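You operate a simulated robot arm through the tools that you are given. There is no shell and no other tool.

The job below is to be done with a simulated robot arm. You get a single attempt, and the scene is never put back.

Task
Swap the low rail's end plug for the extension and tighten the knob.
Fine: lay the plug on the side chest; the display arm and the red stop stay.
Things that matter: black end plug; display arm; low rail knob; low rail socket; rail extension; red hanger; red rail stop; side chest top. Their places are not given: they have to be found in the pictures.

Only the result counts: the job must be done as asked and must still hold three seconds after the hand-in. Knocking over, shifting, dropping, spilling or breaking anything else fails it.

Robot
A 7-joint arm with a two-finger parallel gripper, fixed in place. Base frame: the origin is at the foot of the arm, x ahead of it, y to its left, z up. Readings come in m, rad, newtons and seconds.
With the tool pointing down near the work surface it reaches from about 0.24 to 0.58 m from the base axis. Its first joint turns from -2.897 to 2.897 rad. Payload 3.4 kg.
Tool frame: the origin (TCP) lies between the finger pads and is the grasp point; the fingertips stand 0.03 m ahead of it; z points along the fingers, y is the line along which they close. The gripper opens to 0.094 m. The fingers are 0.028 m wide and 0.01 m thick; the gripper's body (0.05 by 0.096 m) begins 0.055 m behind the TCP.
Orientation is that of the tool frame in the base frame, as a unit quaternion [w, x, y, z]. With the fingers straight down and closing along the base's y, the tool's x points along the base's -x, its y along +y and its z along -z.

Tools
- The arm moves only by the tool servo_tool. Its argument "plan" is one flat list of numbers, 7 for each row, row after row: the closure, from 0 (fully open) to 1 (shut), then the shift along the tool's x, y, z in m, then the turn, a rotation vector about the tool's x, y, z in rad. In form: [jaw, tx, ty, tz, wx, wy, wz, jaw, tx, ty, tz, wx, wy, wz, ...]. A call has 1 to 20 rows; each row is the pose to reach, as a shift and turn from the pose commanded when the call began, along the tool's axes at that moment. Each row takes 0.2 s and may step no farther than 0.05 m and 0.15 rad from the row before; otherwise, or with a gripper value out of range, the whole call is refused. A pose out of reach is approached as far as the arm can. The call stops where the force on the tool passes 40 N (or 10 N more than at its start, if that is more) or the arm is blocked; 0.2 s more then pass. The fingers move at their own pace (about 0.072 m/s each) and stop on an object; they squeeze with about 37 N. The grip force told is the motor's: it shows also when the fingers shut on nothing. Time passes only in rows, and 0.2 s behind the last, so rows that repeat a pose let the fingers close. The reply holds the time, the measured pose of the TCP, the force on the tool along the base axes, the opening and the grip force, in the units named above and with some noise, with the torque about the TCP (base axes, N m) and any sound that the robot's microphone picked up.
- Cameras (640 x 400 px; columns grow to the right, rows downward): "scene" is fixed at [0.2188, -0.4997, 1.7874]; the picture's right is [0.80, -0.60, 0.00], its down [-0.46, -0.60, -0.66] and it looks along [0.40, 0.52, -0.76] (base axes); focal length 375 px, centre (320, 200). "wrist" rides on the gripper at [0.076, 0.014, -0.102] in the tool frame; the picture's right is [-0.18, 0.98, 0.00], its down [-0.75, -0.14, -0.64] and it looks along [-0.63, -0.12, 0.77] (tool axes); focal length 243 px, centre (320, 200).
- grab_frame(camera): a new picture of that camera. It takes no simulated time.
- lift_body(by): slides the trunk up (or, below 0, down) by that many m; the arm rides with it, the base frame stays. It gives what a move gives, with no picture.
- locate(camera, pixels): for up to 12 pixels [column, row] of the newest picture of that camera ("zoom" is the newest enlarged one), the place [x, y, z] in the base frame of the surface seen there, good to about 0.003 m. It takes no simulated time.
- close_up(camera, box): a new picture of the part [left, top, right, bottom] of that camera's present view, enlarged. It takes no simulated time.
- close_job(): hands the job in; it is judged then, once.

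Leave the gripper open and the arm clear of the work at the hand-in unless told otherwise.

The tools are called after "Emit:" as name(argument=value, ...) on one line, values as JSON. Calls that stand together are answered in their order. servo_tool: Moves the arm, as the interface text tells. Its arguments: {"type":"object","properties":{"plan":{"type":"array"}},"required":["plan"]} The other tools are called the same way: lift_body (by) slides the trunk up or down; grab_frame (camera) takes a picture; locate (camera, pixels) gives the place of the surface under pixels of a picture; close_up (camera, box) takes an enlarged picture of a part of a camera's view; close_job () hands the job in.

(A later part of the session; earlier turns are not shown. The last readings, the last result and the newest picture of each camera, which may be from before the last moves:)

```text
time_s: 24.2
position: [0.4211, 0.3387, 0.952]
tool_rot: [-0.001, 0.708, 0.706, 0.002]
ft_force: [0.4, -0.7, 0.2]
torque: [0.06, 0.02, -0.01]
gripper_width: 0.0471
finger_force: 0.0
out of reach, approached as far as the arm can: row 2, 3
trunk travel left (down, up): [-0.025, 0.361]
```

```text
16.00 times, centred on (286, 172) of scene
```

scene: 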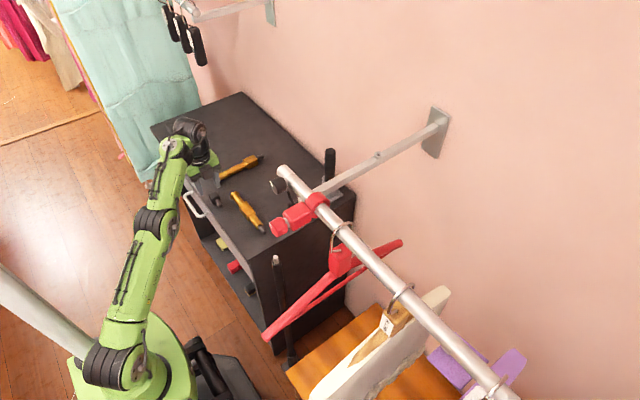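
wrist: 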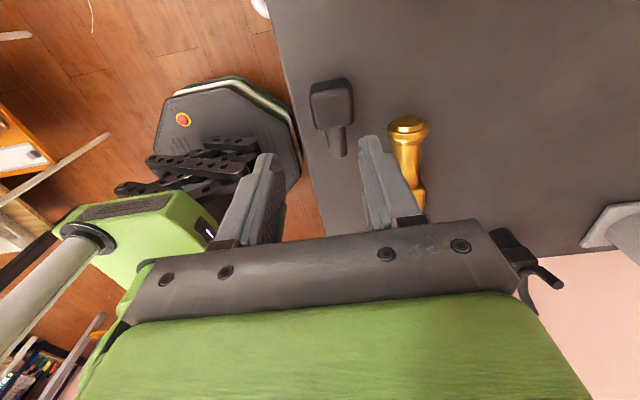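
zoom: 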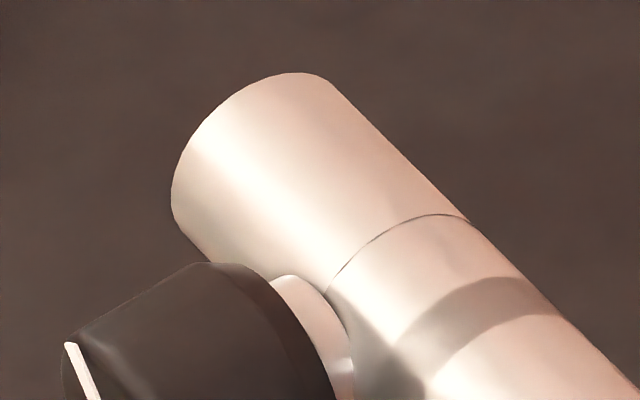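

Both gold pieces have a ~13–14 mm round spigot like the plug. The near one (x≈0.487, lying along y, spigot toward −y at y≈0.13–0.165) continues as a rail-diameter tube with a gripping block mid-length and a flared end stop. The far one has its base block at the spigot and a long arm with a knob end, lying beyond the tool-down reach. I take the near one as the rail extension and the far one as the display arm. I'll move above the near one and look closely.

Emit:
servo_tool(plan=[0.3, -0.03, 0, 0, 0, 0, 0, 0.3, -0.06, 0.01, 0, 0, 0, 0, 0.3, -0.085, 0.03, 0, 0, 0, 0, 0.3, -0.1, 0.05, 0, 0, 0, 0, 0.3, -0.104, 0.064, 0, 0, 0, 0, 0.3, -0.104, 0.064, 0, 0, 0, 0])

Emit:
grab_frame(camera="wrist")

Emit:
close_up(camera="wrist", box=[240, 60, 440, 240])

```text
time_s: 25.6
position: [0.486, 0.2344, 0.9503]
tool_rot: [-0.002, 0.708, 0.706, 0.0]
ft_force: [0.3, 1.1, -0.2]
torque: [-0.01, -0.03, 0.0]
gripper_width: 0.0656
finger_force: 0.1
trunk travel left (down, up): [-0.025, 0.361]
```

```text
taken
```

wrist: 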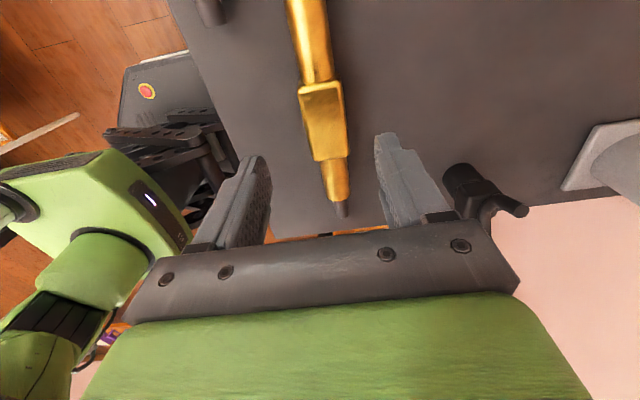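

```text
2.22 times, centred on (340, 150) of wrist
```

zoom: 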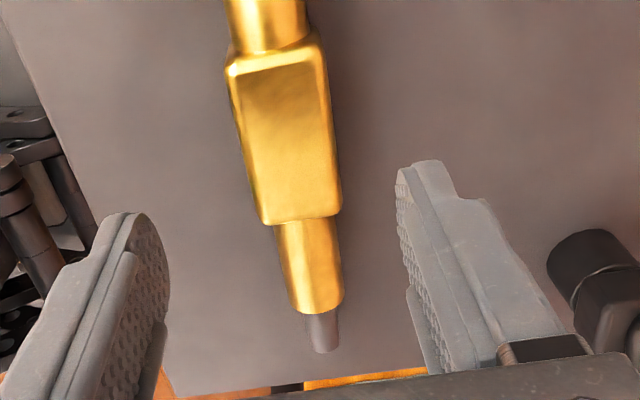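

The extension is directly under the hand. I'll measure its block, tube and spigot in this view.

Emit:
locate(camera="zoom", pixels=[[245, 85], [315, 75], [250, 140], [330, 135], [268, 205], [332, 200], [288, 70], [300, 210], [310, 240], [318, 300], [322, 325], [280, 30]])

Emit:
locate(camera="zoom", pixels=[[232, 85], [322, 60], [238, 60], [310, 45], [262, 215], [340, 205], [285, 260], [338, 250], [310, 325], [336, 320], [325, 345], [600, 250]])

```text
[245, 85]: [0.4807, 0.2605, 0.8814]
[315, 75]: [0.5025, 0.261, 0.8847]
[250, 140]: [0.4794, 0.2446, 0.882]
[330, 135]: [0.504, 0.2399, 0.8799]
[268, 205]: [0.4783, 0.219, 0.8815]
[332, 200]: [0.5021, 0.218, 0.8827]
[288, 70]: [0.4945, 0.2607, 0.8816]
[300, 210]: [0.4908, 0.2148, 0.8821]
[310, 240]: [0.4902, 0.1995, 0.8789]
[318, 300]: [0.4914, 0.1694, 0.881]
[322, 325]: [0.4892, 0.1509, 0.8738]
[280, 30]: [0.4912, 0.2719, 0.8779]
```

```text
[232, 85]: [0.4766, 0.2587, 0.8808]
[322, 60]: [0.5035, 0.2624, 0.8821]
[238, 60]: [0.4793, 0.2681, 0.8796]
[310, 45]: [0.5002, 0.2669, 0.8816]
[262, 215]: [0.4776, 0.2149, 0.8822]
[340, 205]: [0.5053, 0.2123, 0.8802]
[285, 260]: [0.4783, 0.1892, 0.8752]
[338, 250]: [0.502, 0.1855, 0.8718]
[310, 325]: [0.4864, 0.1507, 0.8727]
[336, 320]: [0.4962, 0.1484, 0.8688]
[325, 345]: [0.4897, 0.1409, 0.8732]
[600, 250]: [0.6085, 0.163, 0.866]
```

Extension: block x 0.476–0.506, y 0.210–0.266, top z 0.882; axis at x≈0.4905 parallel to y; spigot y≈0.13–0.162. I'll lower around the block's middle to TCP z≈0.882, fingertips just above the chest.

Emit:
servo_tool(plan=[0.3, 0.0046, 0.005, 0.02, 0, 0, 0, 0.3, 0.0046, 0.005, 0.04, 0, 0, 0, 0.3, 0.0046, 0.005, 0.055, 0, 0, 0, 0.3, 0.0046, 0.005, 0.063, 0, 0, 0, 0.3, 0.0046, 0.005, 0.068, 0, 0, 0, 0.3, 0.0046, 0.005, 0.068, 0, 0, 0])

Emit:
close_up(camera="wrist", box=[220, 80, 420, 240])

```text
time_s: 27.0
position: [0.4912, 0.2403, 0.882]
tool_rot: [-0.002, 0.708, 0.707, 0.001]
ft_force: [0.4, 0.2, 0.0]
torque: [-0.01, 0.01, 0.02]
gripper_width: 0.0656
finger_force: 0.1
trunk travel left (down, up): [-0.025, 0.361]
```

```text
2.50 times, centred on (320, 160) of wrist
```

zoom: 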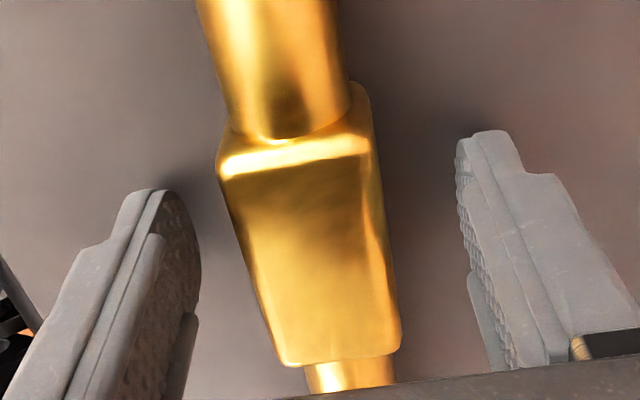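

Clear on both sides with no contact. Closing on the block.

Emit:
servo_tool(plan=[0.6, 0, 0, 0, 0, 0, 0, 0.7, 0, 0, 0, 0, 0, 0, 1, 0, 0, 0, 0, 0, 0, 1, 0, 0, 0, 0, 0, 0, 1, 0, 0, 0, 0, 0, 0])

Emit:
close_up(camera="wrist", box=[220, 80, 420, 240])

```text
time_s: 28.2
position: [0.4906, 0.2405, 0.8826]
tool_rot: [-0.001, 0.707, 0.707, 0.001]
ft_force: [-0.1, 0.4, 0.0]
torque: [0.01, 0.01, -0.01]
gripper_width: 0.0358
finger_force: 37.3
trunk travel left (down, up): [-0.025, 0.361]
```

```text
2.50 times, centred on (320, 160) of wrist
```

zoom: 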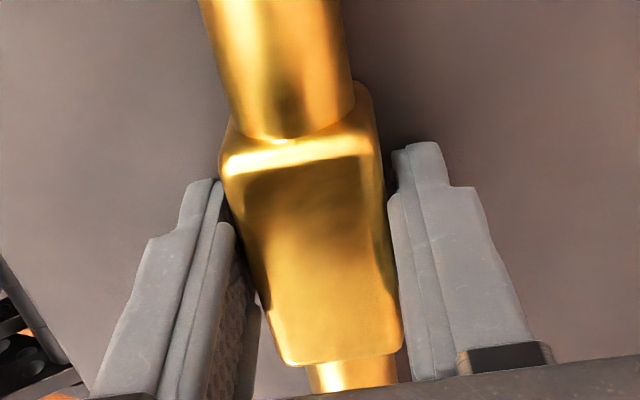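

Gripped at 0.036 m with 37 N. Lift 2 cm slowly and check the piece comes up level.

Emit:
servo_tool(plan=[1, 0, 0, -0.004, 0, 0, 0, 1, 0, 0, -0.01, 0, 0, 0, 1, 0, 0, -0.02, 0, 0, 0, 1, 0, 0, -0.02, 0, 0, 0])

Emit:
close_up(camera="wrist", box=[220, 80, 420, 240])

Emit:
close_up(camera="scene", box=[200, 160, 296, 235])

```text
time_s: 29.2
position: [0.4902, 0.2403, 0.9023]
tool_rot: [-0.001, 0.708, 0.707, 0.002]
ft_force: [-0.4, 0.3, -0.5]
torque: [-0.01, 0.0, 0.0]
gripper_width: 0.0358
finger_force: 37.2
trunk travel left (down, up): [-0.025, 0.361]
```

```text
2.50 times, centred on (320, 160) of wrist
```

zoom: 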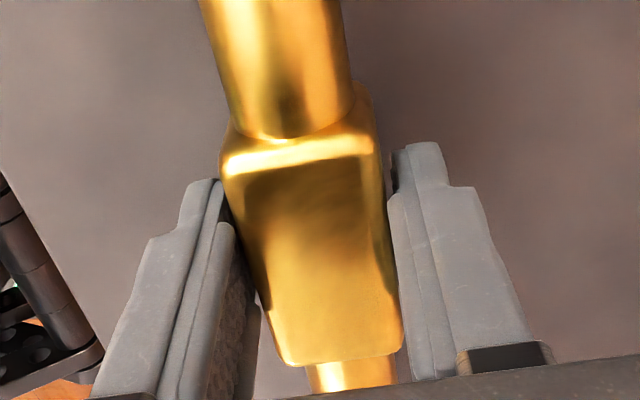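

```text
5.33 times, centred on (248, 198) of scene
```

zoom: 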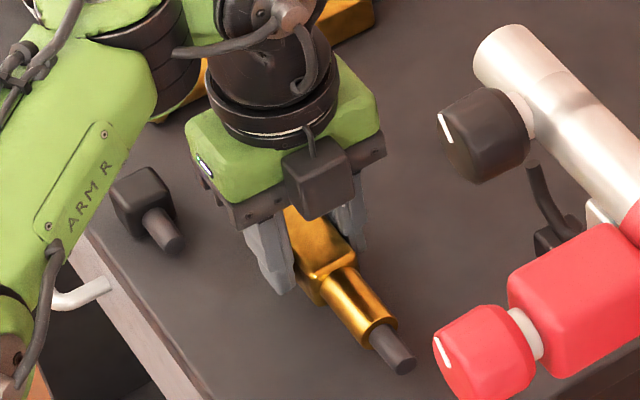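

The extension is held level, spigot toward −y. Now raise the trunk 0.36 m here, away from the rail, in two steps.

Emit:
lift_body(by=0.18)

Emit:
lift_body(by=0.18)

Emit:
grab_frame(camera="scene")

```text
time_s: 31.2
position: [0.4899, 0.2411, 1.0826]
tool_rot: [-0.002, 0.708, 0.706, 0.001]
ft_force: [0.2, -0.5, -0.7]
torque: [0.01, -0.01, -0.01]
gripper_width: 0.0357
finger_force: 36.3
trunk travel left (down, up): [-0.205, 0.181]
```

```text
time_s: 33.2
position: [0.4914, 0.2412, 1.2627]
tool_rot: [-0.001, 0.707, 0.707, 0.0]
ft_force: [-0.5, 0.0, -1.4]
torque: [-0.01, 0.02, 0.04]
gripper_width: 0.0358
finger_force: 37.1
trunk travel left (down, up): [-0.385, 0.001]
```

```text
taken
```

scene: 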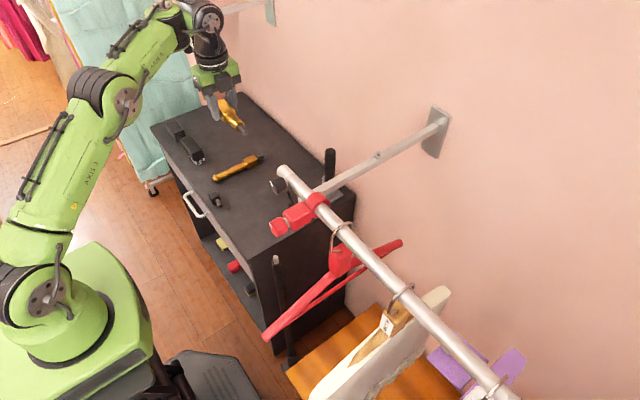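

Next bring the piece to (0.469, 0.12, 1.303), in line with the rail but with the spigot still about 6 cm short of the rail end.

Emit:
servo_tool(plan=[1, -0.02, -0.01, 0, 0, 0, 0, 1, -0.045, -0.02, -0.006, 0, 0, 0, 1, -0.07, -0.022, -0.016, 0, 0, 0, 1, -0.095, -0.022, -0.028, 0, 0, 0, 1, -0.115, -0.022, -0.036, 0, 0, 0, 1, -0.121, -0.022, -0.04, 0, 0, 0, 1, -0.121, -0.022, -0.04, 0, 0, 0])

Emit:
grab_frame(camera="scene")

Emit:
close_up(camera="scene", box=[220, 110, 316, 185])

Emit:
grab_frame(camera="wrist")

```text
time_s: 34.8
position: [0.4687, 0.119, 1.3013]
tool_rot: [-0.002, 0.707, 0.707, 0.0]
ft_force: [-0.1, 0.1, -0.8]
torque: [-0.01, 0.01, 0.03]
gripper_width: 0.0358
finger_force: 36.8
trunk travel left (down, up): [-0.385, 0.001]
```

```text
taken
```

scene: 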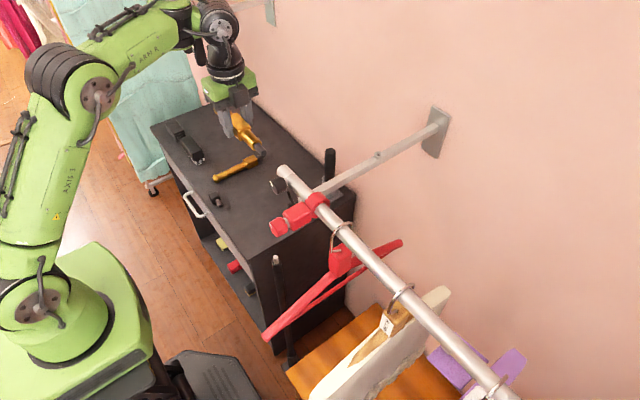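

```text
5.33 times, centred on (268, 148) of scene
```

zoom: 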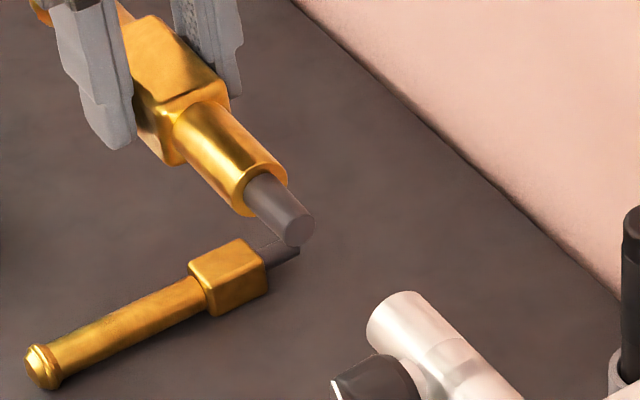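

```text
taken
```

wrist: 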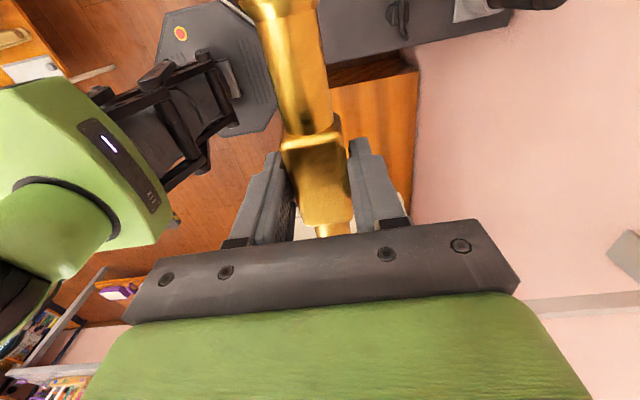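

I'll take an enlarged view with both the spigot and the rail mouth to compare their axes.

Emit:
close_up(camera="scene", box=[240, 132, 304, 172])

Emit:
locate(camera="zoom", pixels=[[200, 150], [225, 180], [210, 135], [175, 175], [90, 50], [120, 90], [150, 110], [450, 350], [480, 385], [420, 330], [470, 320], [415, 375]])

```text
10.00 times, centred on (272, 152) of scene
```

zoom: 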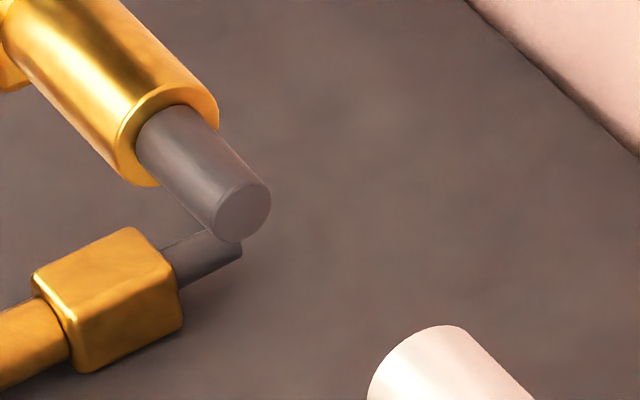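

```text
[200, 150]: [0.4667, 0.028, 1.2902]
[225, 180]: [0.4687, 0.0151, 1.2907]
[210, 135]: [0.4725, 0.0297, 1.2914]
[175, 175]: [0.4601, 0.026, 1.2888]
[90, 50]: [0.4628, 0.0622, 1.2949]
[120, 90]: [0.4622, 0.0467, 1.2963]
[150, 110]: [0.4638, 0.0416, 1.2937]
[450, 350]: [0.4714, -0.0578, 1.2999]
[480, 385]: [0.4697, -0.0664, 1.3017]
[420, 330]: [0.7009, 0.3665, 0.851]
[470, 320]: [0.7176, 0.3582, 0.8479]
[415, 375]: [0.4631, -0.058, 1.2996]
```

Spigot axis reads z≈1.284, rail axis z≈1.288; the image also suggests the spigot should go slightly +x. I'll raise 4 mm, shift 1.5 mm in +x and close the gap to about 1.5 cm for a finer comparison.

Emit:
servo_tool(plan=[1, -0.015, 0.0015, -0.004, 0, 0, 0, 1, -0.03, 0.0015, -0.004, 0, 0, 0, 1, -0.042, 0.0015, -0.004, 0, 0, 0, 1, -0.047, 0.0015, -0.004, 0, 0, 0, 1, -0.047, 0.0015, -0.004, 0, 0, 0])

Emit:
close_up(camera="scene", box=[250, 142, 306, 177])

Emit:
grab_frame(camera="wrist")

```text
time_s: 36.0
position: [0.469, 0.0726, 1.3053]
tool_rot: [-0.002, 0.707, 0.707, 0.001]
ft_force: [-0.5, -0.4, -1.1]
torque: [0.0, 0.02, 0.0]
gripper_width: 0.0361
finger_force: 37.0
trunk travel left (down, up): [-0.385, 0.001]
```

```text
11.43 times, centred on (278, 160) of scene
```

zoom: 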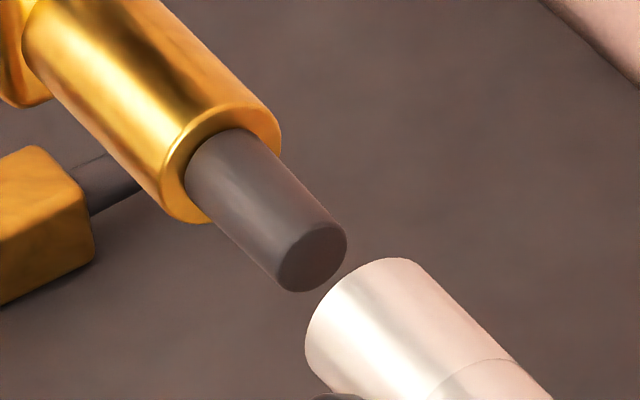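

```text
taken
```

wrist: 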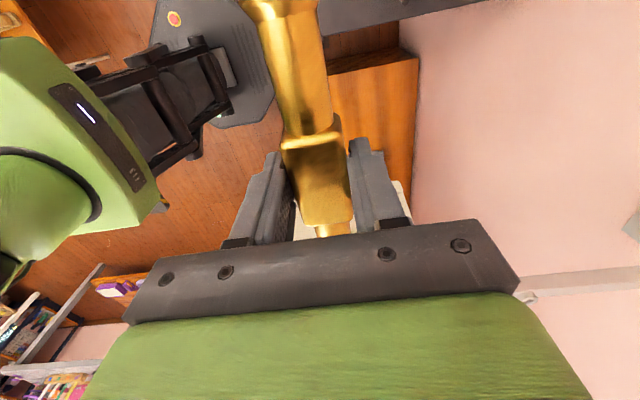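

The gap is now about 1.5 cm. I'll measure heights and edges of both parts in this view.

Emit:
locate(camera="zoom", pixels=[[270, 190], [300, 210], [250, 200], [280, 180], [240, 175], [310, 225], [390, 300], [410, 320], [370, 300], [400, 280], [430, 300], [350, 330]])

Emit:
locate(camera="zoom", pixels=[[260, 165], [290, 195], [315, 255], [300, 270], [330, 240], [225, 215], [380, 262], [345, 285], [320, 315], [408, 268], [450, 330], [420, 350]])

```text
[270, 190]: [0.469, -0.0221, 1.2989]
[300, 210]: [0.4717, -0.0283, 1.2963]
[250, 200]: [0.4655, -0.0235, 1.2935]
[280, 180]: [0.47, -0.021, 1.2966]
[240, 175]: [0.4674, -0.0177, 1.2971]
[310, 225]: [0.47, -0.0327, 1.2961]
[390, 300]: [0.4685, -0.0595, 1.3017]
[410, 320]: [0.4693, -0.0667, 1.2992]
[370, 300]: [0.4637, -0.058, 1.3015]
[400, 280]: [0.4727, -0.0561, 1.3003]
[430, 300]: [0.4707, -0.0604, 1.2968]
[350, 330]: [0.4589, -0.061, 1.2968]
```

```text
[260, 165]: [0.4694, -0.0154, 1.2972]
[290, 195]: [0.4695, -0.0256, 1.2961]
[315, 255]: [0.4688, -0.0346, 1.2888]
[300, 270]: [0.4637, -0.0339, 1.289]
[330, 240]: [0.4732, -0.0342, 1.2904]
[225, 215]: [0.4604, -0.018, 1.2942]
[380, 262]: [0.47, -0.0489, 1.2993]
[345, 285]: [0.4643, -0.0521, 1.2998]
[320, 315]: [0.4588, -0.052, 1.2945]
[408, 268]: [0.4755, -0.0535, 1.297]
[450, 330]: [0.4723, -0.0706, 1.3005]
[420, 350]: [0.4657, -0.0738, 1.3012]
```

Now spigot axis (≈0.469, z≈1.289) and rail axis (≈0.469, z≈1.2885) agree within a millimetre. I'll lower 0.5 mm and advance gently ~20 mm so the tip just enters, watching the force.

Emit:
servo_tool(plan=[1, -0.005, 0, 0.0005, 0, 0, 0, 1, -0.01, 0, 0.0005, 0, 0, 0, 1, -0.014, 0, 0.0005, 0, 0, 0, 1, -0.017, 0, 0.0005, 0, 0, 0, 1, -0.02, 0, 0.0005, 0, 0, 0, 1, -0.02, 0, 0.0005, 0, 0, 0])

Emit:
close_up(camera="scene", box=[250, 142, 306, 177])

```text
time_s: 37.4
position: [0.47, 0.051, 1.3042]
tool_rot: [-0.002, 0.706, 0.708, 0.001]
ft_force: [-0.6, -0.4, -1.1]
torque: [-0.02, 0.0, 0.03]
gripper_width: 0.0359
finger_force: 36.6
trunk travel left (down, up): [-0.385, 0.001]
```

```text
11.43 times, centred on (278, 160) of scene
```

zoom: 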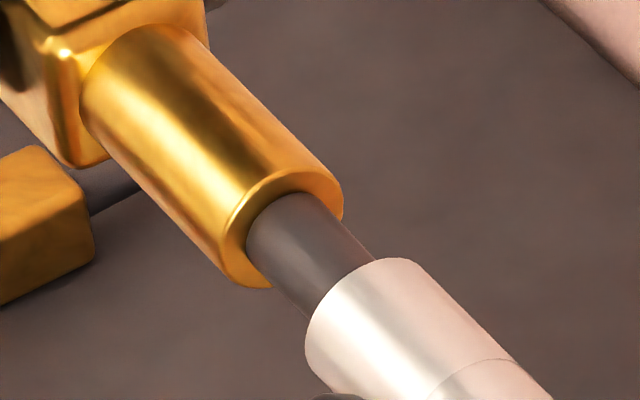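

No resistance; the tip has passed the mouth. I'll keep advancing in small steps.

Emit:
servo_tool(plan=[1, -0.003, 0, 0, 0, 0, 0, 1, -0.006, 0, 0, 0, 0, 0, 1, -0.009, 0, 0, 0, 0, 0, 1, -0.012, 0, 0, 0, 0, 0, 1, -0.012, 0, 0, 0, 0, 0])

Emit:
close_up(camera="scene", box=[250, 142, 306, 177])

```text
time_s: 38.6
position: [0.4707, 0.0405, 1.3051]
tool_rot: [0.0, 0.707, 0.707, 0.001]
ft_force: [-0.2, -0.1, -1.7]
torque: [0.0, 0.0, 0.01]
gripper_width: 0.0356
finger_force: 37.2
trunk travel left (down, up): [-0.385, 0.001]
```

```text
11.43 times, centred on (278, 160) of scene
```

zoom: 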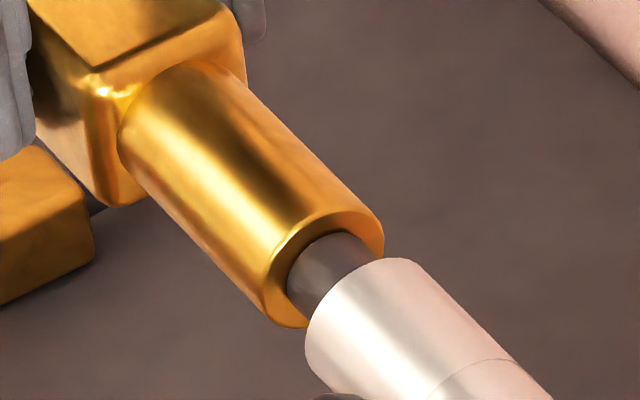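

Sliding in freely; about 1 cm of spigot still shows. Continue in small steps to the shoulder.

Emit:
servo_tool(plan=[1, -0.003, 0, 0, 0, 0, 0, 1, -0.006, 0, 0, 0, 0, 0, 1, -0.008, 0, 0, 0, 0, 0, 1, -0.01, 0, 0, 0, 0, 0, 1, -0.012, 0, 0, 0, 0, 0])

Emit:
close_up(camera="scene", box=[250, 142, 306, 177])

```text
time_s: 39.8
position: [0.4712, 0.0294, 1.3043]
tool_rot: [-0.001, 0.707, 0.708, 0.001]
ft_force: [-0.9, 3.4, -1.1]
torque: [-0.08, 0.0, -0.03]
gripper_width: 0.0358
finger_force: 36.9
trunk travel left (down, up): [-0.385, 0.001]
```

```text
11.43 times, centred on (278, 160) of scene
```

zoom: 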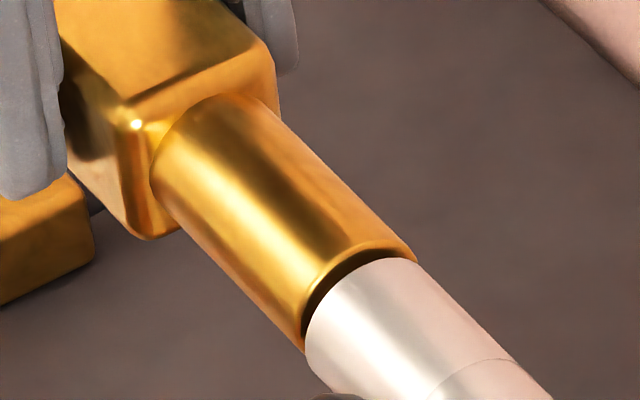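

Resistance of 3.4 N at a gap of ~2 mm: nearly seated. I'll press another 3 mm to seat the shoulder.

Emit:
servo_tool(plan=[1, -0.001, 0, 0, 0, 0, 0, 1, -0.002, 0, 0, 0, 0, 0, 1, -0.003, 0, 0, 0, 0, 0, 1, -0.003, 0, 0, 0, 0, 0])

Emit:
close_up(camera="scene", box=[250, 142, 306, 177])

```text
time_s: 40.8
position: [0.4695, 0.0273, 1.3043]
tool_rot: [-0.001, 0.707, 0.707, 0.0]
ft_force: [-1.3, 8.7, -4.2]
torque: [0.35, -0.01, -0.05]
gripper_width: 0.0359
finger_force: 36.9
trunk travel left (down, up): [-0.385, 0.001]
```

```text
11.43 times, centred on (278, 160) of scene
```

zoom: 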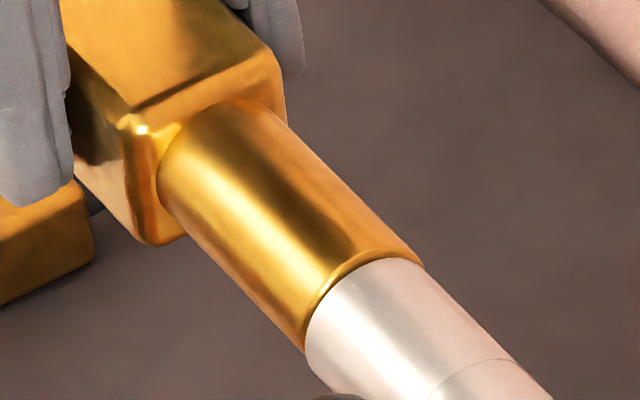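

Force 8.7 N and the gap looks closed. One more small push (1.5 mm) to confirm it's against the stop.

Emit:
servo_tool(plan=[1, -0.0008, 0, 0, 0, 0, 0, 1, -0.0015, 0, 0, 0, 0, 0, 1, -0.0015, 0, 0, 0, 0, 0])

Emit:
close_up(camera="scene", box=[262, 152, 302, 177])

Emit:
grab_frame(camera="scene")

```text
time_s: 41.6
position: [0.4705, 0.0265, 1.3036]
tool_rot: [-0.001, 0.706, 0.708, 0.0]
ft_force: [-0.8, 13.0, -4.3]
torque: [0.48, 0.05, -0.02]
gripper_width: 0.0356
finger_force: 37.5
trunk travel left (down, up): [-0.385, 0.001]
```

```text
16.00 times, centred on (282, 164) of scene
```

zoom: 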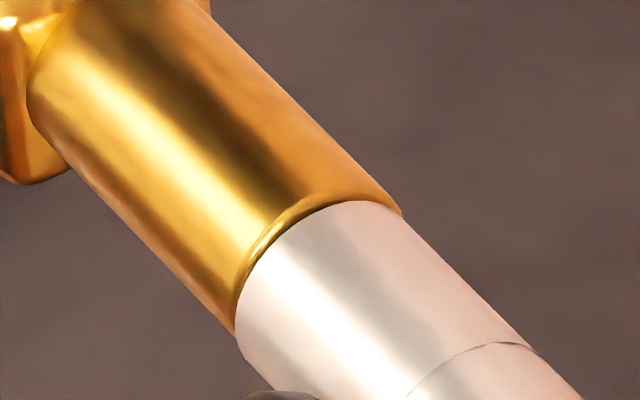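

```text
taken
```

scene: 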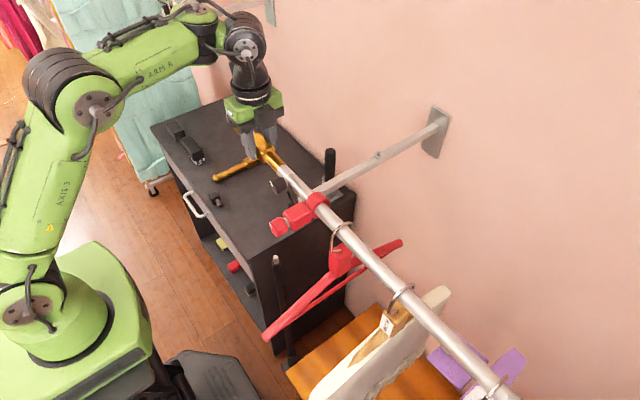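

Force rises to 13 N with no real travel and the shoulder sits flush on the rail end: fully seated. I'll ease off 1 mm, then open the fingers and watch.

Emit:
servo_tool(plan=[1, 0.001, 0, 0, 0, 0, 0, 0.85, 0.001, 0, 0, 0, 0, 0, 0.5, 0.001, 0, 0, 0, 0, 0, 0.35, 0.001, 0, 0, 0, 0, 0, 0.35, 0.001, 0, 0, 0, 0, 0])

Emit:
close_up(camera="scene", box=[234, 130, 314, 180])

```text
time_s: 42.8
position: [0.4715, 0.0242, 1.3055]
tool_rot: [-0.001, 0.708, 0.706, 0.002]
ft_force: [-0.4, -0.2, -0.4]
torque: [-0.01, 0.02, -0.01]
gripper_width: 0.061
finger_force: 0.1
trunk travel left (down, up): [-0.385, 0.001]
```

```text
8.00 times, centred on (274, 155) of scene
```

zoom: 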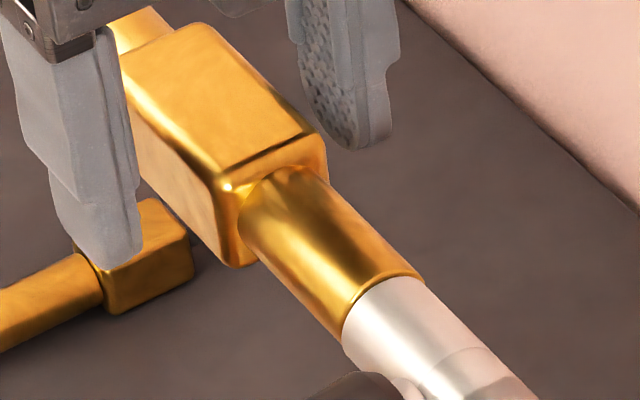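

The extension stays seated on its own. Now I'll rise clear, then examine the knob closely.

Emit:
servo_tool(plan=[0.35, 0, 0, -0.02, 0, 0, 0, 0.2, 0, 0, -0.045, 0, 0, 0, 0.2, 0, -0.02, -0.07, 0, 0, 0, 0.1, 0, -0.05, -0.08, 0, 0, 0, 0, 0, -0.09, -0.08, 0, 0, 0])

Emit:
close_up(camera="scene", box=[262, 168, 302, 193])

Emit:
locate(camera="zoom", pixels=[[160, 240], [190, 300], [150, 300], [250, 280], [300, 300], [230, 220], [270, 360], [200, 250], [350, 260], [130, 220], [180, 350], [330, 330]])

Emit:
grab_frame(camera="wrist")

```text
time_s: 44.0
position: [0.3778, 0.0227, 1.3866]
tool_rot: [-0.001, 0.708, 0.706, 0.001]
ft_force: [-0.7, -0.1, -0.5]
torque: [0.02, -0.02, 0.0]
gripper_width: 0.0938
finger_force: 0.1
trunk travel left (down, up): [-0.385, 0.001]
```

```text
16.00 times, centred on (282, 180) of scene
```

zoom: 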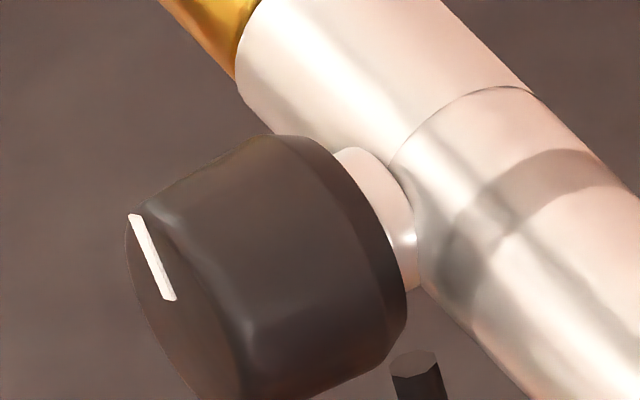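

```text
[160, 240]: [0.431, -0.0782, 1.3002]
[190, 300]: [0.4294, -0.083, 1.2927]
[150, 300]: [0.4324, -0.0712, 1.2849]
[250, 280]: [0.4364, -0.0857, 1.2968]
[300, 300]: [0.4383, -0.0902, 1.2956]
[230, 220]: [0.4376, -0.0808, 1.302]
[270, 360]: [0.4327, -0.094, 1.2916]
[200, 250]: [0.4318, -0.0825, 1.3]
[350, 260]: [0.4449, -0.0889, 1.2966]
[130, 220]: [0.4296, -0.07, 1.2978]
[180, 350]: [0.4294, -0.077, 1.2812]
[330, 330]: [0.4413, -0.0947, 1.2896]
```

```text
taken
```

wrist: 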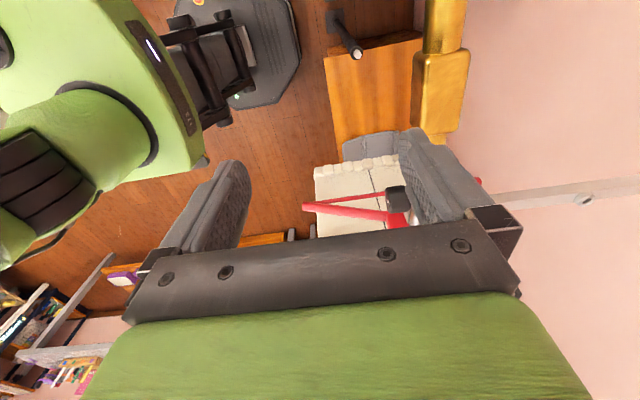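

Knob: face at x≈0.430, body to x≈0.447, top z≈1.302, y from −0.070 to about −0.097, so centre ≈ (y −0.083, z 1.288), axis along −x; its mark points up and toward +y. I'll turn it with the hand horizontal, pointing +x. First back off to (0.30, −0.02), then lower the trunk so the arm has room.

Emit:
servo_tool(plan=[0, -0.015, -0.025, 0, 0, 0, 0, 0, -0.03, -0.05, 0, 0, 0, 0, 0, -0.043, -0.078, 0, 0, 0, 0, 0, -0.043, -0.078, 0, 0, 0, 0])

Emit:
lift_body(by=-0.15)

Emit:
grab_frame(camera="scene")

Emit:
grab_frame(camera="wrist")

```text
time_s: 45.0
position: [0.2997, -0.0188, 1.3858]
tool_rot: [0.0, 0.707, 0.707, 0.0]
ft_force: [-0.1, 0.1, -0.8]
torque: [-0.02, 0.02, 0.02]
gripper_width: 0.0939
finger_force: 0.0
trunk travel left (down, up): [-0.385, 0.001]
```

```text
time_s: 46.8
position: [0.3009, -0.0188, 1.2354]
tool_rot: [-0.001, 0.707, 0.707, 0.001]
ft_force: [-1.2, 0.1, 0.0]
torque: [0.01, -0.01, 0.01]
gripper_width: 0.0939
finger_force: 0.0
trunk travel left (down, up): [-0.235, 0.151]
```

```text
taken
```

scene: 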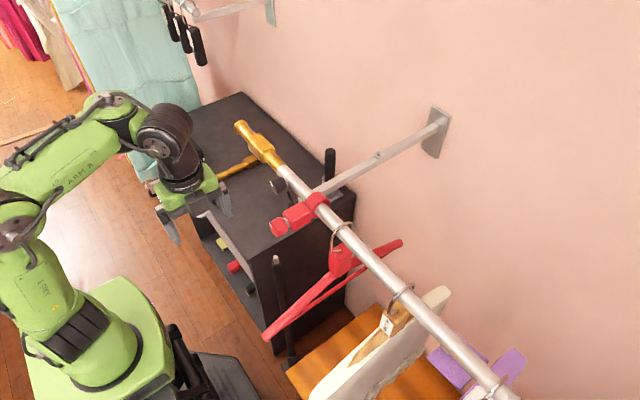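

```text
taken
```

wrist: 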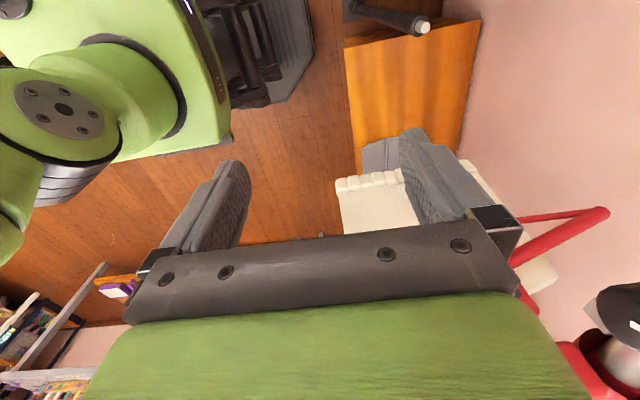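

The way is clear. Lower the trunk another 0.15 m.

Emit:
lift_body(by=-0.15)

Emit:
grab_frame(camera="scene")

```text
time_s: 48.5
position: [0.3013, -0.0188, 1.0854]
tool_rot: [-0.001, 0.707, 0.707, 0.001]
ft_force: [0.2, -0.1, -1.1]
torque: [-0.01, 0.03, -0.02]
gripper_width: 0.0938
finger_force: 0.0
trunk travel left (down, up): [-0.085, 0.301]
```

```text
taken
```

scene: 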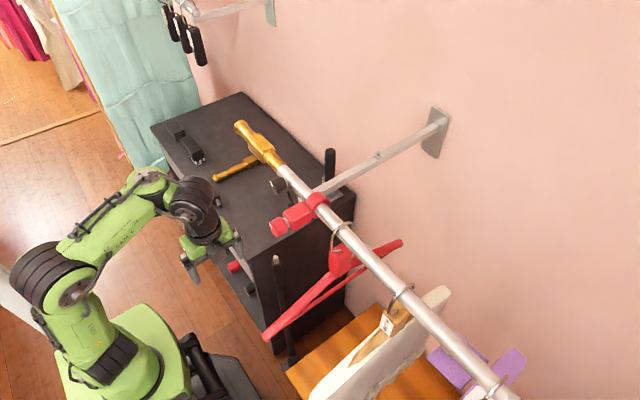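

Now I pitch the hand up to horizontal (tool z toward +x) while raising it to about (0.345, −0.083, 1.287), staying well short of the knob.

Emit:
servo_tool(plan=[0, -0.0053, 0.0037, -0.0168, -0.131, 0, 0, 0, -0.0107, 0.0075, -0.0336, -0.262, 0, 0, 0, -0.016, 0.0112, -0.0504, -0.393, 0, 0, 0, -0.0213, 0.015, -0.0672, -0.524, 0, 0, 0, -0.0267, 0.0187, -0.084, -0.654, 0, 0, 0, -0.032, 0.0225, -0.1008, -0.785, 0, 0])

Emit:
grab_frame(camera="scene")

```text
time_s: 49.9
position: [0.3477, -0.055, 1.1917]
tool_rot: [0.269, 0.654, 0.653, 0.271]
ft_force: [0.6, 0.0, 0.0]
torque: [0.02, -0.01, 0.01]
gripper_width: 0.0938
finger_force: 0.1
out of reach, approached as far as the arm can: row 5, 6
trunk travel left (down, up): [-0.085, 0.301]
```

```text
taken
```

scene: 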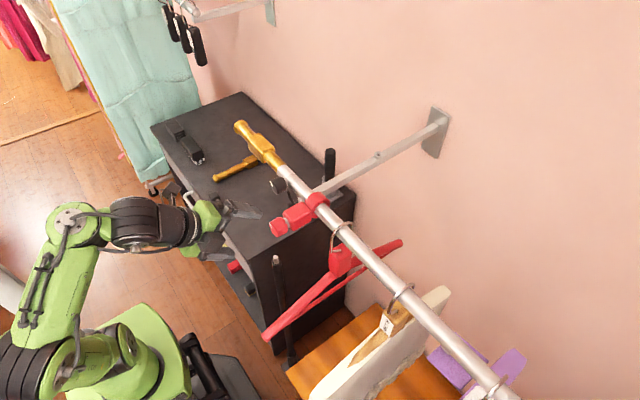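

At 45° pitch the arm ran into its folding limit at that small x. I'll lower the trunk 0.08 m more and continue pitching with the TCP farther out at x≈0.385, still below rail height.

Emit:
lift_body(by=-0.08)

Emit:
servo_tool(plan=[0, -0.0047, 0.0206, -0.0119, -0.131, 0, 0, 0, -0.0093, 0.0412, -0.0239, -0.262, 0, 0, 0, -0.014, 0.0618, -0.0358, -0.393, 0, 0, 0, -0.0187, 0.0824, -0.0477, -0.524, 0, 0, 0, -0.0233, 0.103, -0.0597, -0.654, 0, 0, 0, -0.028, 0.1236, -0.0716, -0.785, 0, 0])

Emit:
grab_frame(camera="scene")

Emit:
grab_frame(camera="wrist")

```text
time_s: 51.1
position: [0.3487, -0.0547, 1.11]
tool_rot: [0.268, 0.654, 0.654, 0.269]
ft_force: [0.3, -0.2, 1.1]
torque: [-0.02, 0.0, 0.02]
gripper_width: 0.0939
finger_force: 0.2
trunk travel left (down, up): [-0.005, 0.381]
```

```text
time_s: 52.5
position: [0.3867, -0.0831, 1.2492]
tool_rot: [0.498, 0.501, 0.501, 0.499]
ft_force: [0.0, -0.3, -0.5]
torque: [0.02, 0.03, -0.05]
gripper_width: 0.0942
finger_force: 0.1
out of reach, approached as far as the arm can: row 1, 2, 3, 4, 5
trunk travel left (down, up): [-0.005, 0.381]
```

```text
taken
```

scene: 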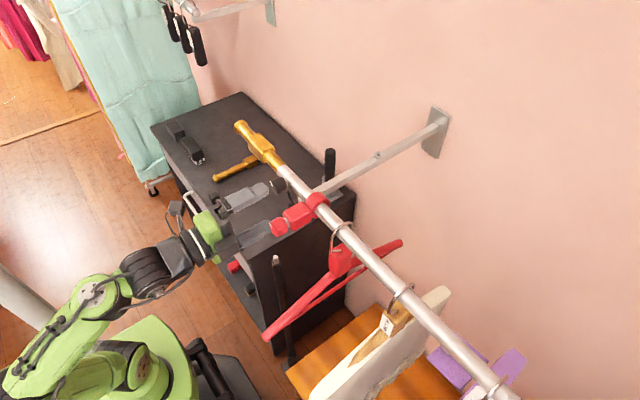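

```text
taken
```

wrist: 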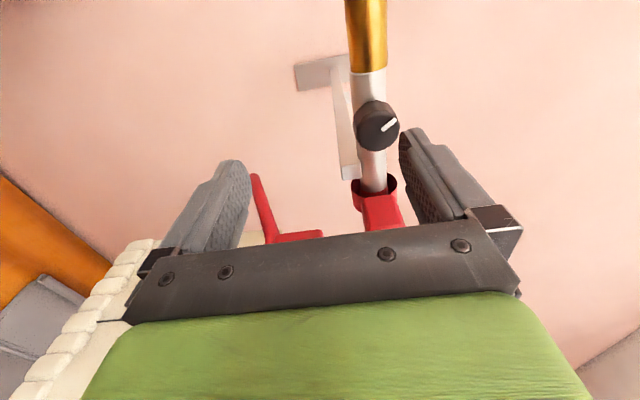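

The hand is now horizontal at (0.387, −0.083, 1.249) and the knob with its white mark is clearly visible at (377,126). I'll enlarge and measure its centre.

Emit:
close_up(camera="wrist", box=[330, 80, 430, 180])

Emit:
locate(camera="wrist", pixels=[[377, 126], [358, 124], [398, 128], [377, 104], [377, 148], [385, 129], [397, 120], [365, 112], [365, 140], [393, 138], [370, 170], [366, 85]])

```text
4.00 times, centred on (380, 130) of wrist
```

zoom: 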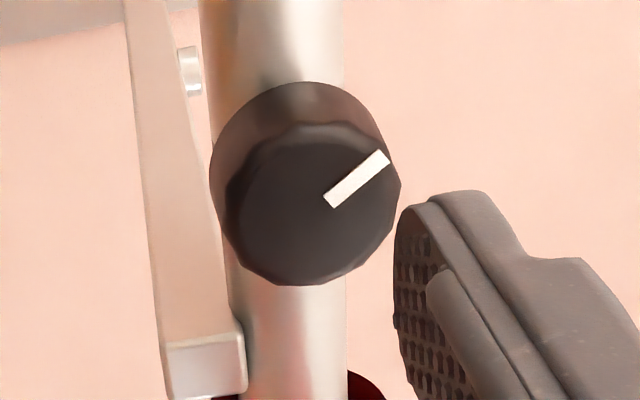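

```text
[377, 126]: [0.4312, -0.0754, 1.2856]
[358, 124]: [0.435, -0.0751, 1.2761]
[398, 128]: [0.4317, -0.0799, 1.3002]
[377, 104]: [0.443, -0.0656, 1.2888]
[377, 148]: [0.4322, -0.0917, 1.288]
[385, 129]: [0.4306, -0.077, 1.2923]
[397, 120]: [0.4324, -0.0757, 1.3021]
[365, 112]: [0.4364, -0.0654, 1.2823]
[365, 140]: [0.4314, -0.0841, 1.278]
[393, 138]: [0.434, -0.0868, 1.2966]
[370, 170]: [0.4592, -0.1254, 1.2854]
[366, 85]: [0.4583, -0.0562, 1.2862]
```

Knob axis is at y≈−0.080, z≈1.288, diameter ≈0.027, face at x≈0.431. The mark points up and +y (about one or two o'clock in this view). To have room for a long clockwise turn, I'll first roll the hand −90° in free space (fingers closing along y), set a 0.05 m opening, and rise to the knob's height, tips still 13 mm short of the face.

Emit:
servo_tool(plan=[0.47, 0, 0.004, -0.001, 0, 0, -0.1428, 0.47, 0, 0.008, -0.002, 0, 0, -0.2856, 0.47, 0.001, 0.012, -0.002, 0, 0, -0.4284, 0.47, 0.001, 0.016, -0.002, 0, 0, -0.5712, 0.47, 0.002, 0.02, -0.002, 0, 0, -0.714, 0.47, 0.002, 0.024, -0.002, 0, 0, -0.8568, 0.47, 0.003, 0.028, -0.002, 0, 0, -0.9996, 0.47, 0.003, 0.032, -0.002, 0, 0, -1.1424, 0.47, 0.003, 0.036, -0.002, 0, 0, -1.2852, 0.47, 0.003, 0.039, -0.002, 0, 0, -1.428, 0.47, 0.003, 0.039, -0.002, 0, 0, -1.5708, 0.47, 0.003, 0.039, -0.002, 0, 0, -1.5708])

Emit:
grab_frame(camera="scene")

Emit:
grab_frame(camera="wrist")

```text
time_s: 55.1
position: [0.3902, -0.0836, 1.2813]
tool_rot: [0.705, 0.0, 0.71, 0.0]
ft_force: [-0.1, -0.7, 0.0]
torque: [-0.02, 0.02, -0.01]
gripper_width: 0.0499
finger_force: 0.0
out of reach, approached as far as the arm can: row 2, 3, 4, 5, 6, 7, 8, 9, 10, 11, 12
trunk travel left (down, up): [-0.005, 0.381]
```

```text
taken
```

scene: 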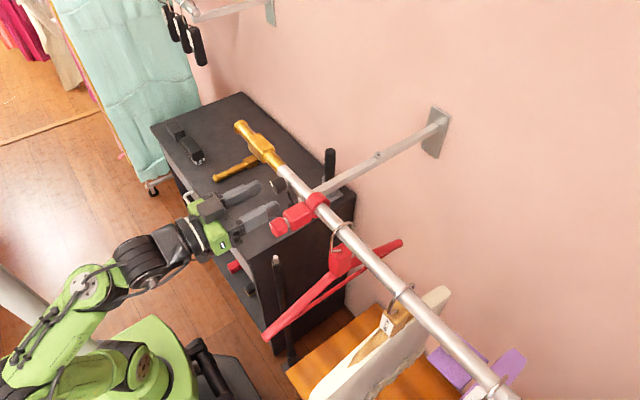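

```text
taken
```

wrist: 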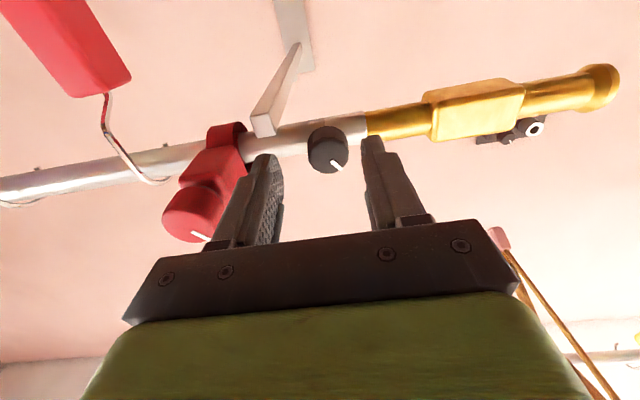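

Roll achieved, with a few millimetres of position offset from a folding limit. I'll raise the trunk 7 mm to get the height right, then check.

Emit:
lift_body(by=0.007)

Emit:
servo_tool(plan=[0.47, 0, 0.002, 0.003, 0, 0, 0, 0.47, 0, 0.0036, 0.008, 0, 0, 0, 0.47, 0, 0.0036, 0.008, 0, 0, 0])

Emit:
grab_frame(camera="wrist")

Emit:
close_up(camera="scene", box=[230, 150, 326, 225])

```text
time_s: 55.7
position: [0.3906, -0.0846, 1.287]
tool_rot: [0.705, 0.0, 0.709, 0.001]
ft_force: [0.7, -0.2, -1.1]
torque: [-0.02, 0.0, -0.01]
gripper_width: 0.0498
finger_force: 0.0
trunk travel left (down, up): [-0.012, 0.374]
```

```text
time_s: 56.5
position: [0.3978, -0.0807, 1.2884]
tool_rot: [0.705, 0.001, 0.709, 0.001]
ft_force: [-0.1, 0.3, 1.3]
torque: [-0.03, 0.02, 0.0]
gripper_width: 0.0498
finger_force: 0.0
trunk travel left (down, up): [-0.012, 0.374]
```

```text
taken
```

wrist: 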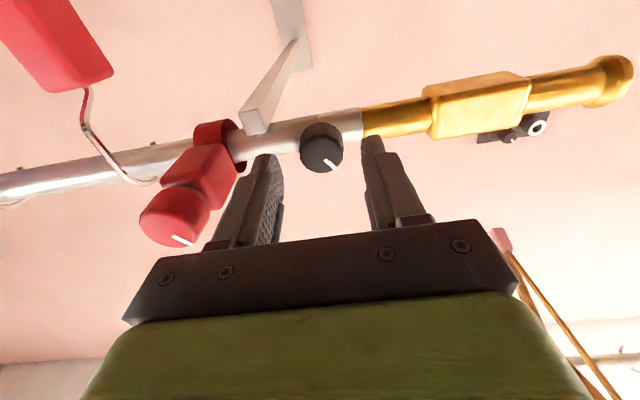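

```text
5.33 times, centred on (278, 188) of scene
```

zoom: 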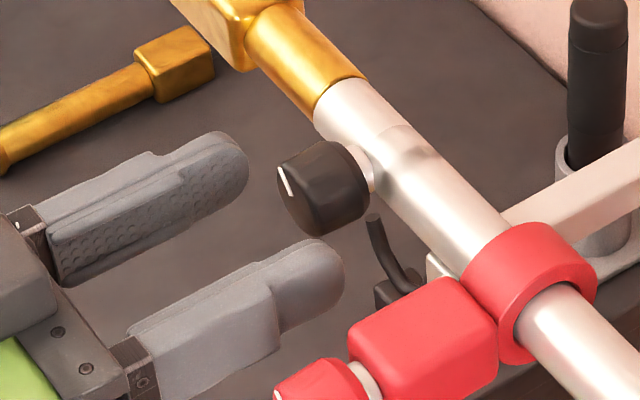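

The knob sits centred between the open fingers. Advance 23 mm so the fingertips (x≈0.451) straddle the knob just short of the rail.

Emit:
servo_tool(plan=[0.47, 0, 0.0005, 0.006, 0, 0, 0, 0.47, 0, 0.0005, 0.012, 0, 0, 0, 0.47, 0, 0.0005, 0.018, 0, 0, 0, 0.47, 0, 0.0005, 0.023, 0, 0, 0, 0.47, 0, 0.0005, 0.023, 0, 0, 0])

Emit:
grab_frame(camera="wrist")

Emit:
close_up(camera="scene", box=[238, 155, 318, 210])

```text
time_s: 57.7
position: [0.422, -0.0812, 1.2872]
tool_rot: [0.705, 0.001, 0.709, 0.001]
ft_force: [0.0, -0.2, -0.1]
torque: [-0.01, 0.02, -0.05]
gripper_width: 0.05
finger_force: 0.0
trunk travel left (down, up): [-0.012, 0.374]
```

```text
taken
```

wrist: 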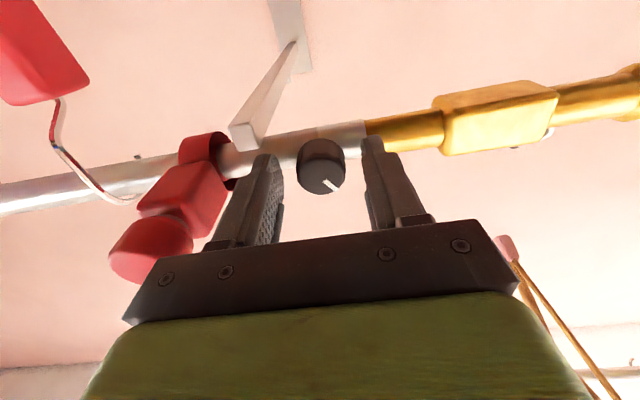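

```text
7.27 times, centred on (278, 182) of scene
```

zoom: 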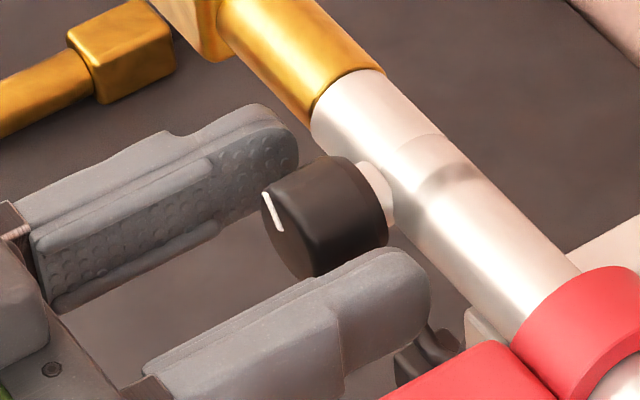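

Fingers straddle the knob without contact. Close on it.

Emit:
servo_tool(plan=[0.7, 0, 0, 0, 0, 0, 0, 1, 0, 0, 0, 0, 0, 0, 1, 0, 0, 0, 0, 0, 0, 1, 0, 0, 0, 0, 0, 0])

Emit:
close_up(camera="wrist", box=[240, 110, 400, 230])

```text
time_s: 58.7
position: [0.4214, -0.0799, 1.2868]
tool_rot: [0.705, 0.0, 0.71, 0.002]
ft_force: [0.5, 2.2, -0.2]
torque: [0.07, 0.01, 0.06]
gripper_width: 0.0286
finger_force: 45.6
trunk travel left (down, up): [-0.012, 0.374]
```

```text
3.33 times, centred on (320, 170) of wrist
```

zoom: 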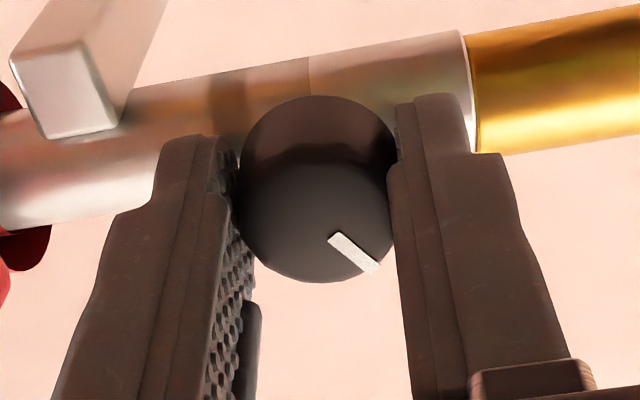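

Gripped (0.029 m). The extension's shoulder still sits at the rail end. Now turn clockwise as seen from the knob face (+ about tool z), first 0.5 rad, and read the torque and the mark.

Emit:
servo_tool(plan=[1, 0, 0, 0, 0, 0, 0.125, 1, 0, 0, 0, 0, 0, 0.25, 1, 0, 0, 0, 0, 0, 0.375, 1, 0, 0, 0, 0, 0, 0.5])

Emit:
close_up(camera="wrist", box=[240, 110, 400, 230])

Emit:
close_up(camera="scene", box=[238, 145, 318, 200])

```text
time_s: 59.7
position: [0.4208, -0.0794, 1.286]
tool_rot: [0.682, 0.178, 0.687, 0.175]
ft_force: [2.5, 1.4, 2.6]
torque: [-0.03, 0.4, 0.58]
gripper_width: 0.029
finger_force: 45.1
trunk travel left (down, up): [-0.012, 0.374]
```

```text
3.33 times, centred on (320, 170) of wrist
```

zoom: 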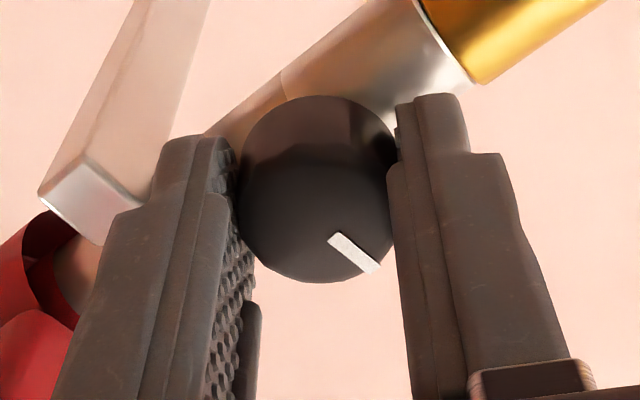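

```text
7.27 times, centred on (278, 172) of scene
```

zoom: 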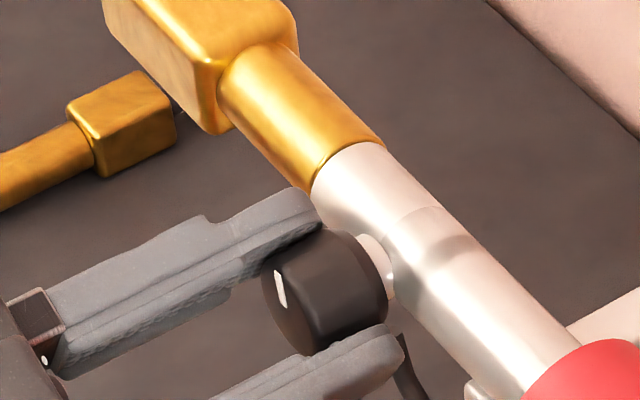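

The knob turns with the hand (mark unchanged relative to the fingers), with no resisting torque about x yet. Continue another 0.6 rad.

Emit:
servo_tool(plan=[1, 0, 0, 0, 0, 0, 0.12, 1, 0, 0, 0, 0, 0, 0.24, 1, 0, 0, 0, 0, 0, 0.36, 1, 0, 0, 0, 0, 0, 0.48, 1, 0, 0, 0, 0, 0, 0.6])

Emit:
close_up(camera="wrist", box=[240, 110, 400, 230])

```text
time_s: 60.9
position: [0.4217, -0.0798, 1.2867]
tool_rot: [0.6, 0.372, 0.604, 0.37]
ft_force: [1.9, 1.9, 3.1]
torque: [-0.03, 0.17, 0.96]
gripper_width: 0.0287
finger_force: 44.8
trunk travel left (down, up): [-0.012, 0.374]
```

```text
3.33 times, centred on (320, 170) of wrist
```

zoom: 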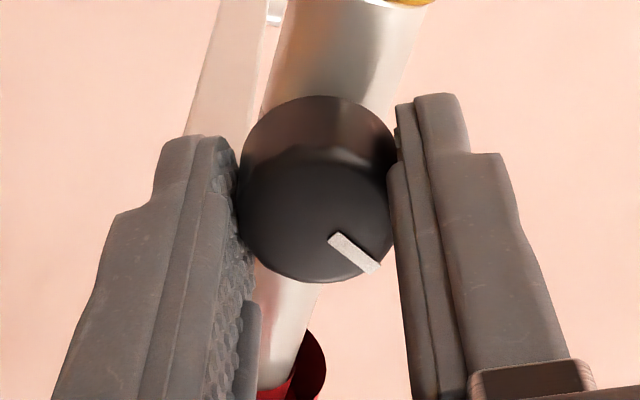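

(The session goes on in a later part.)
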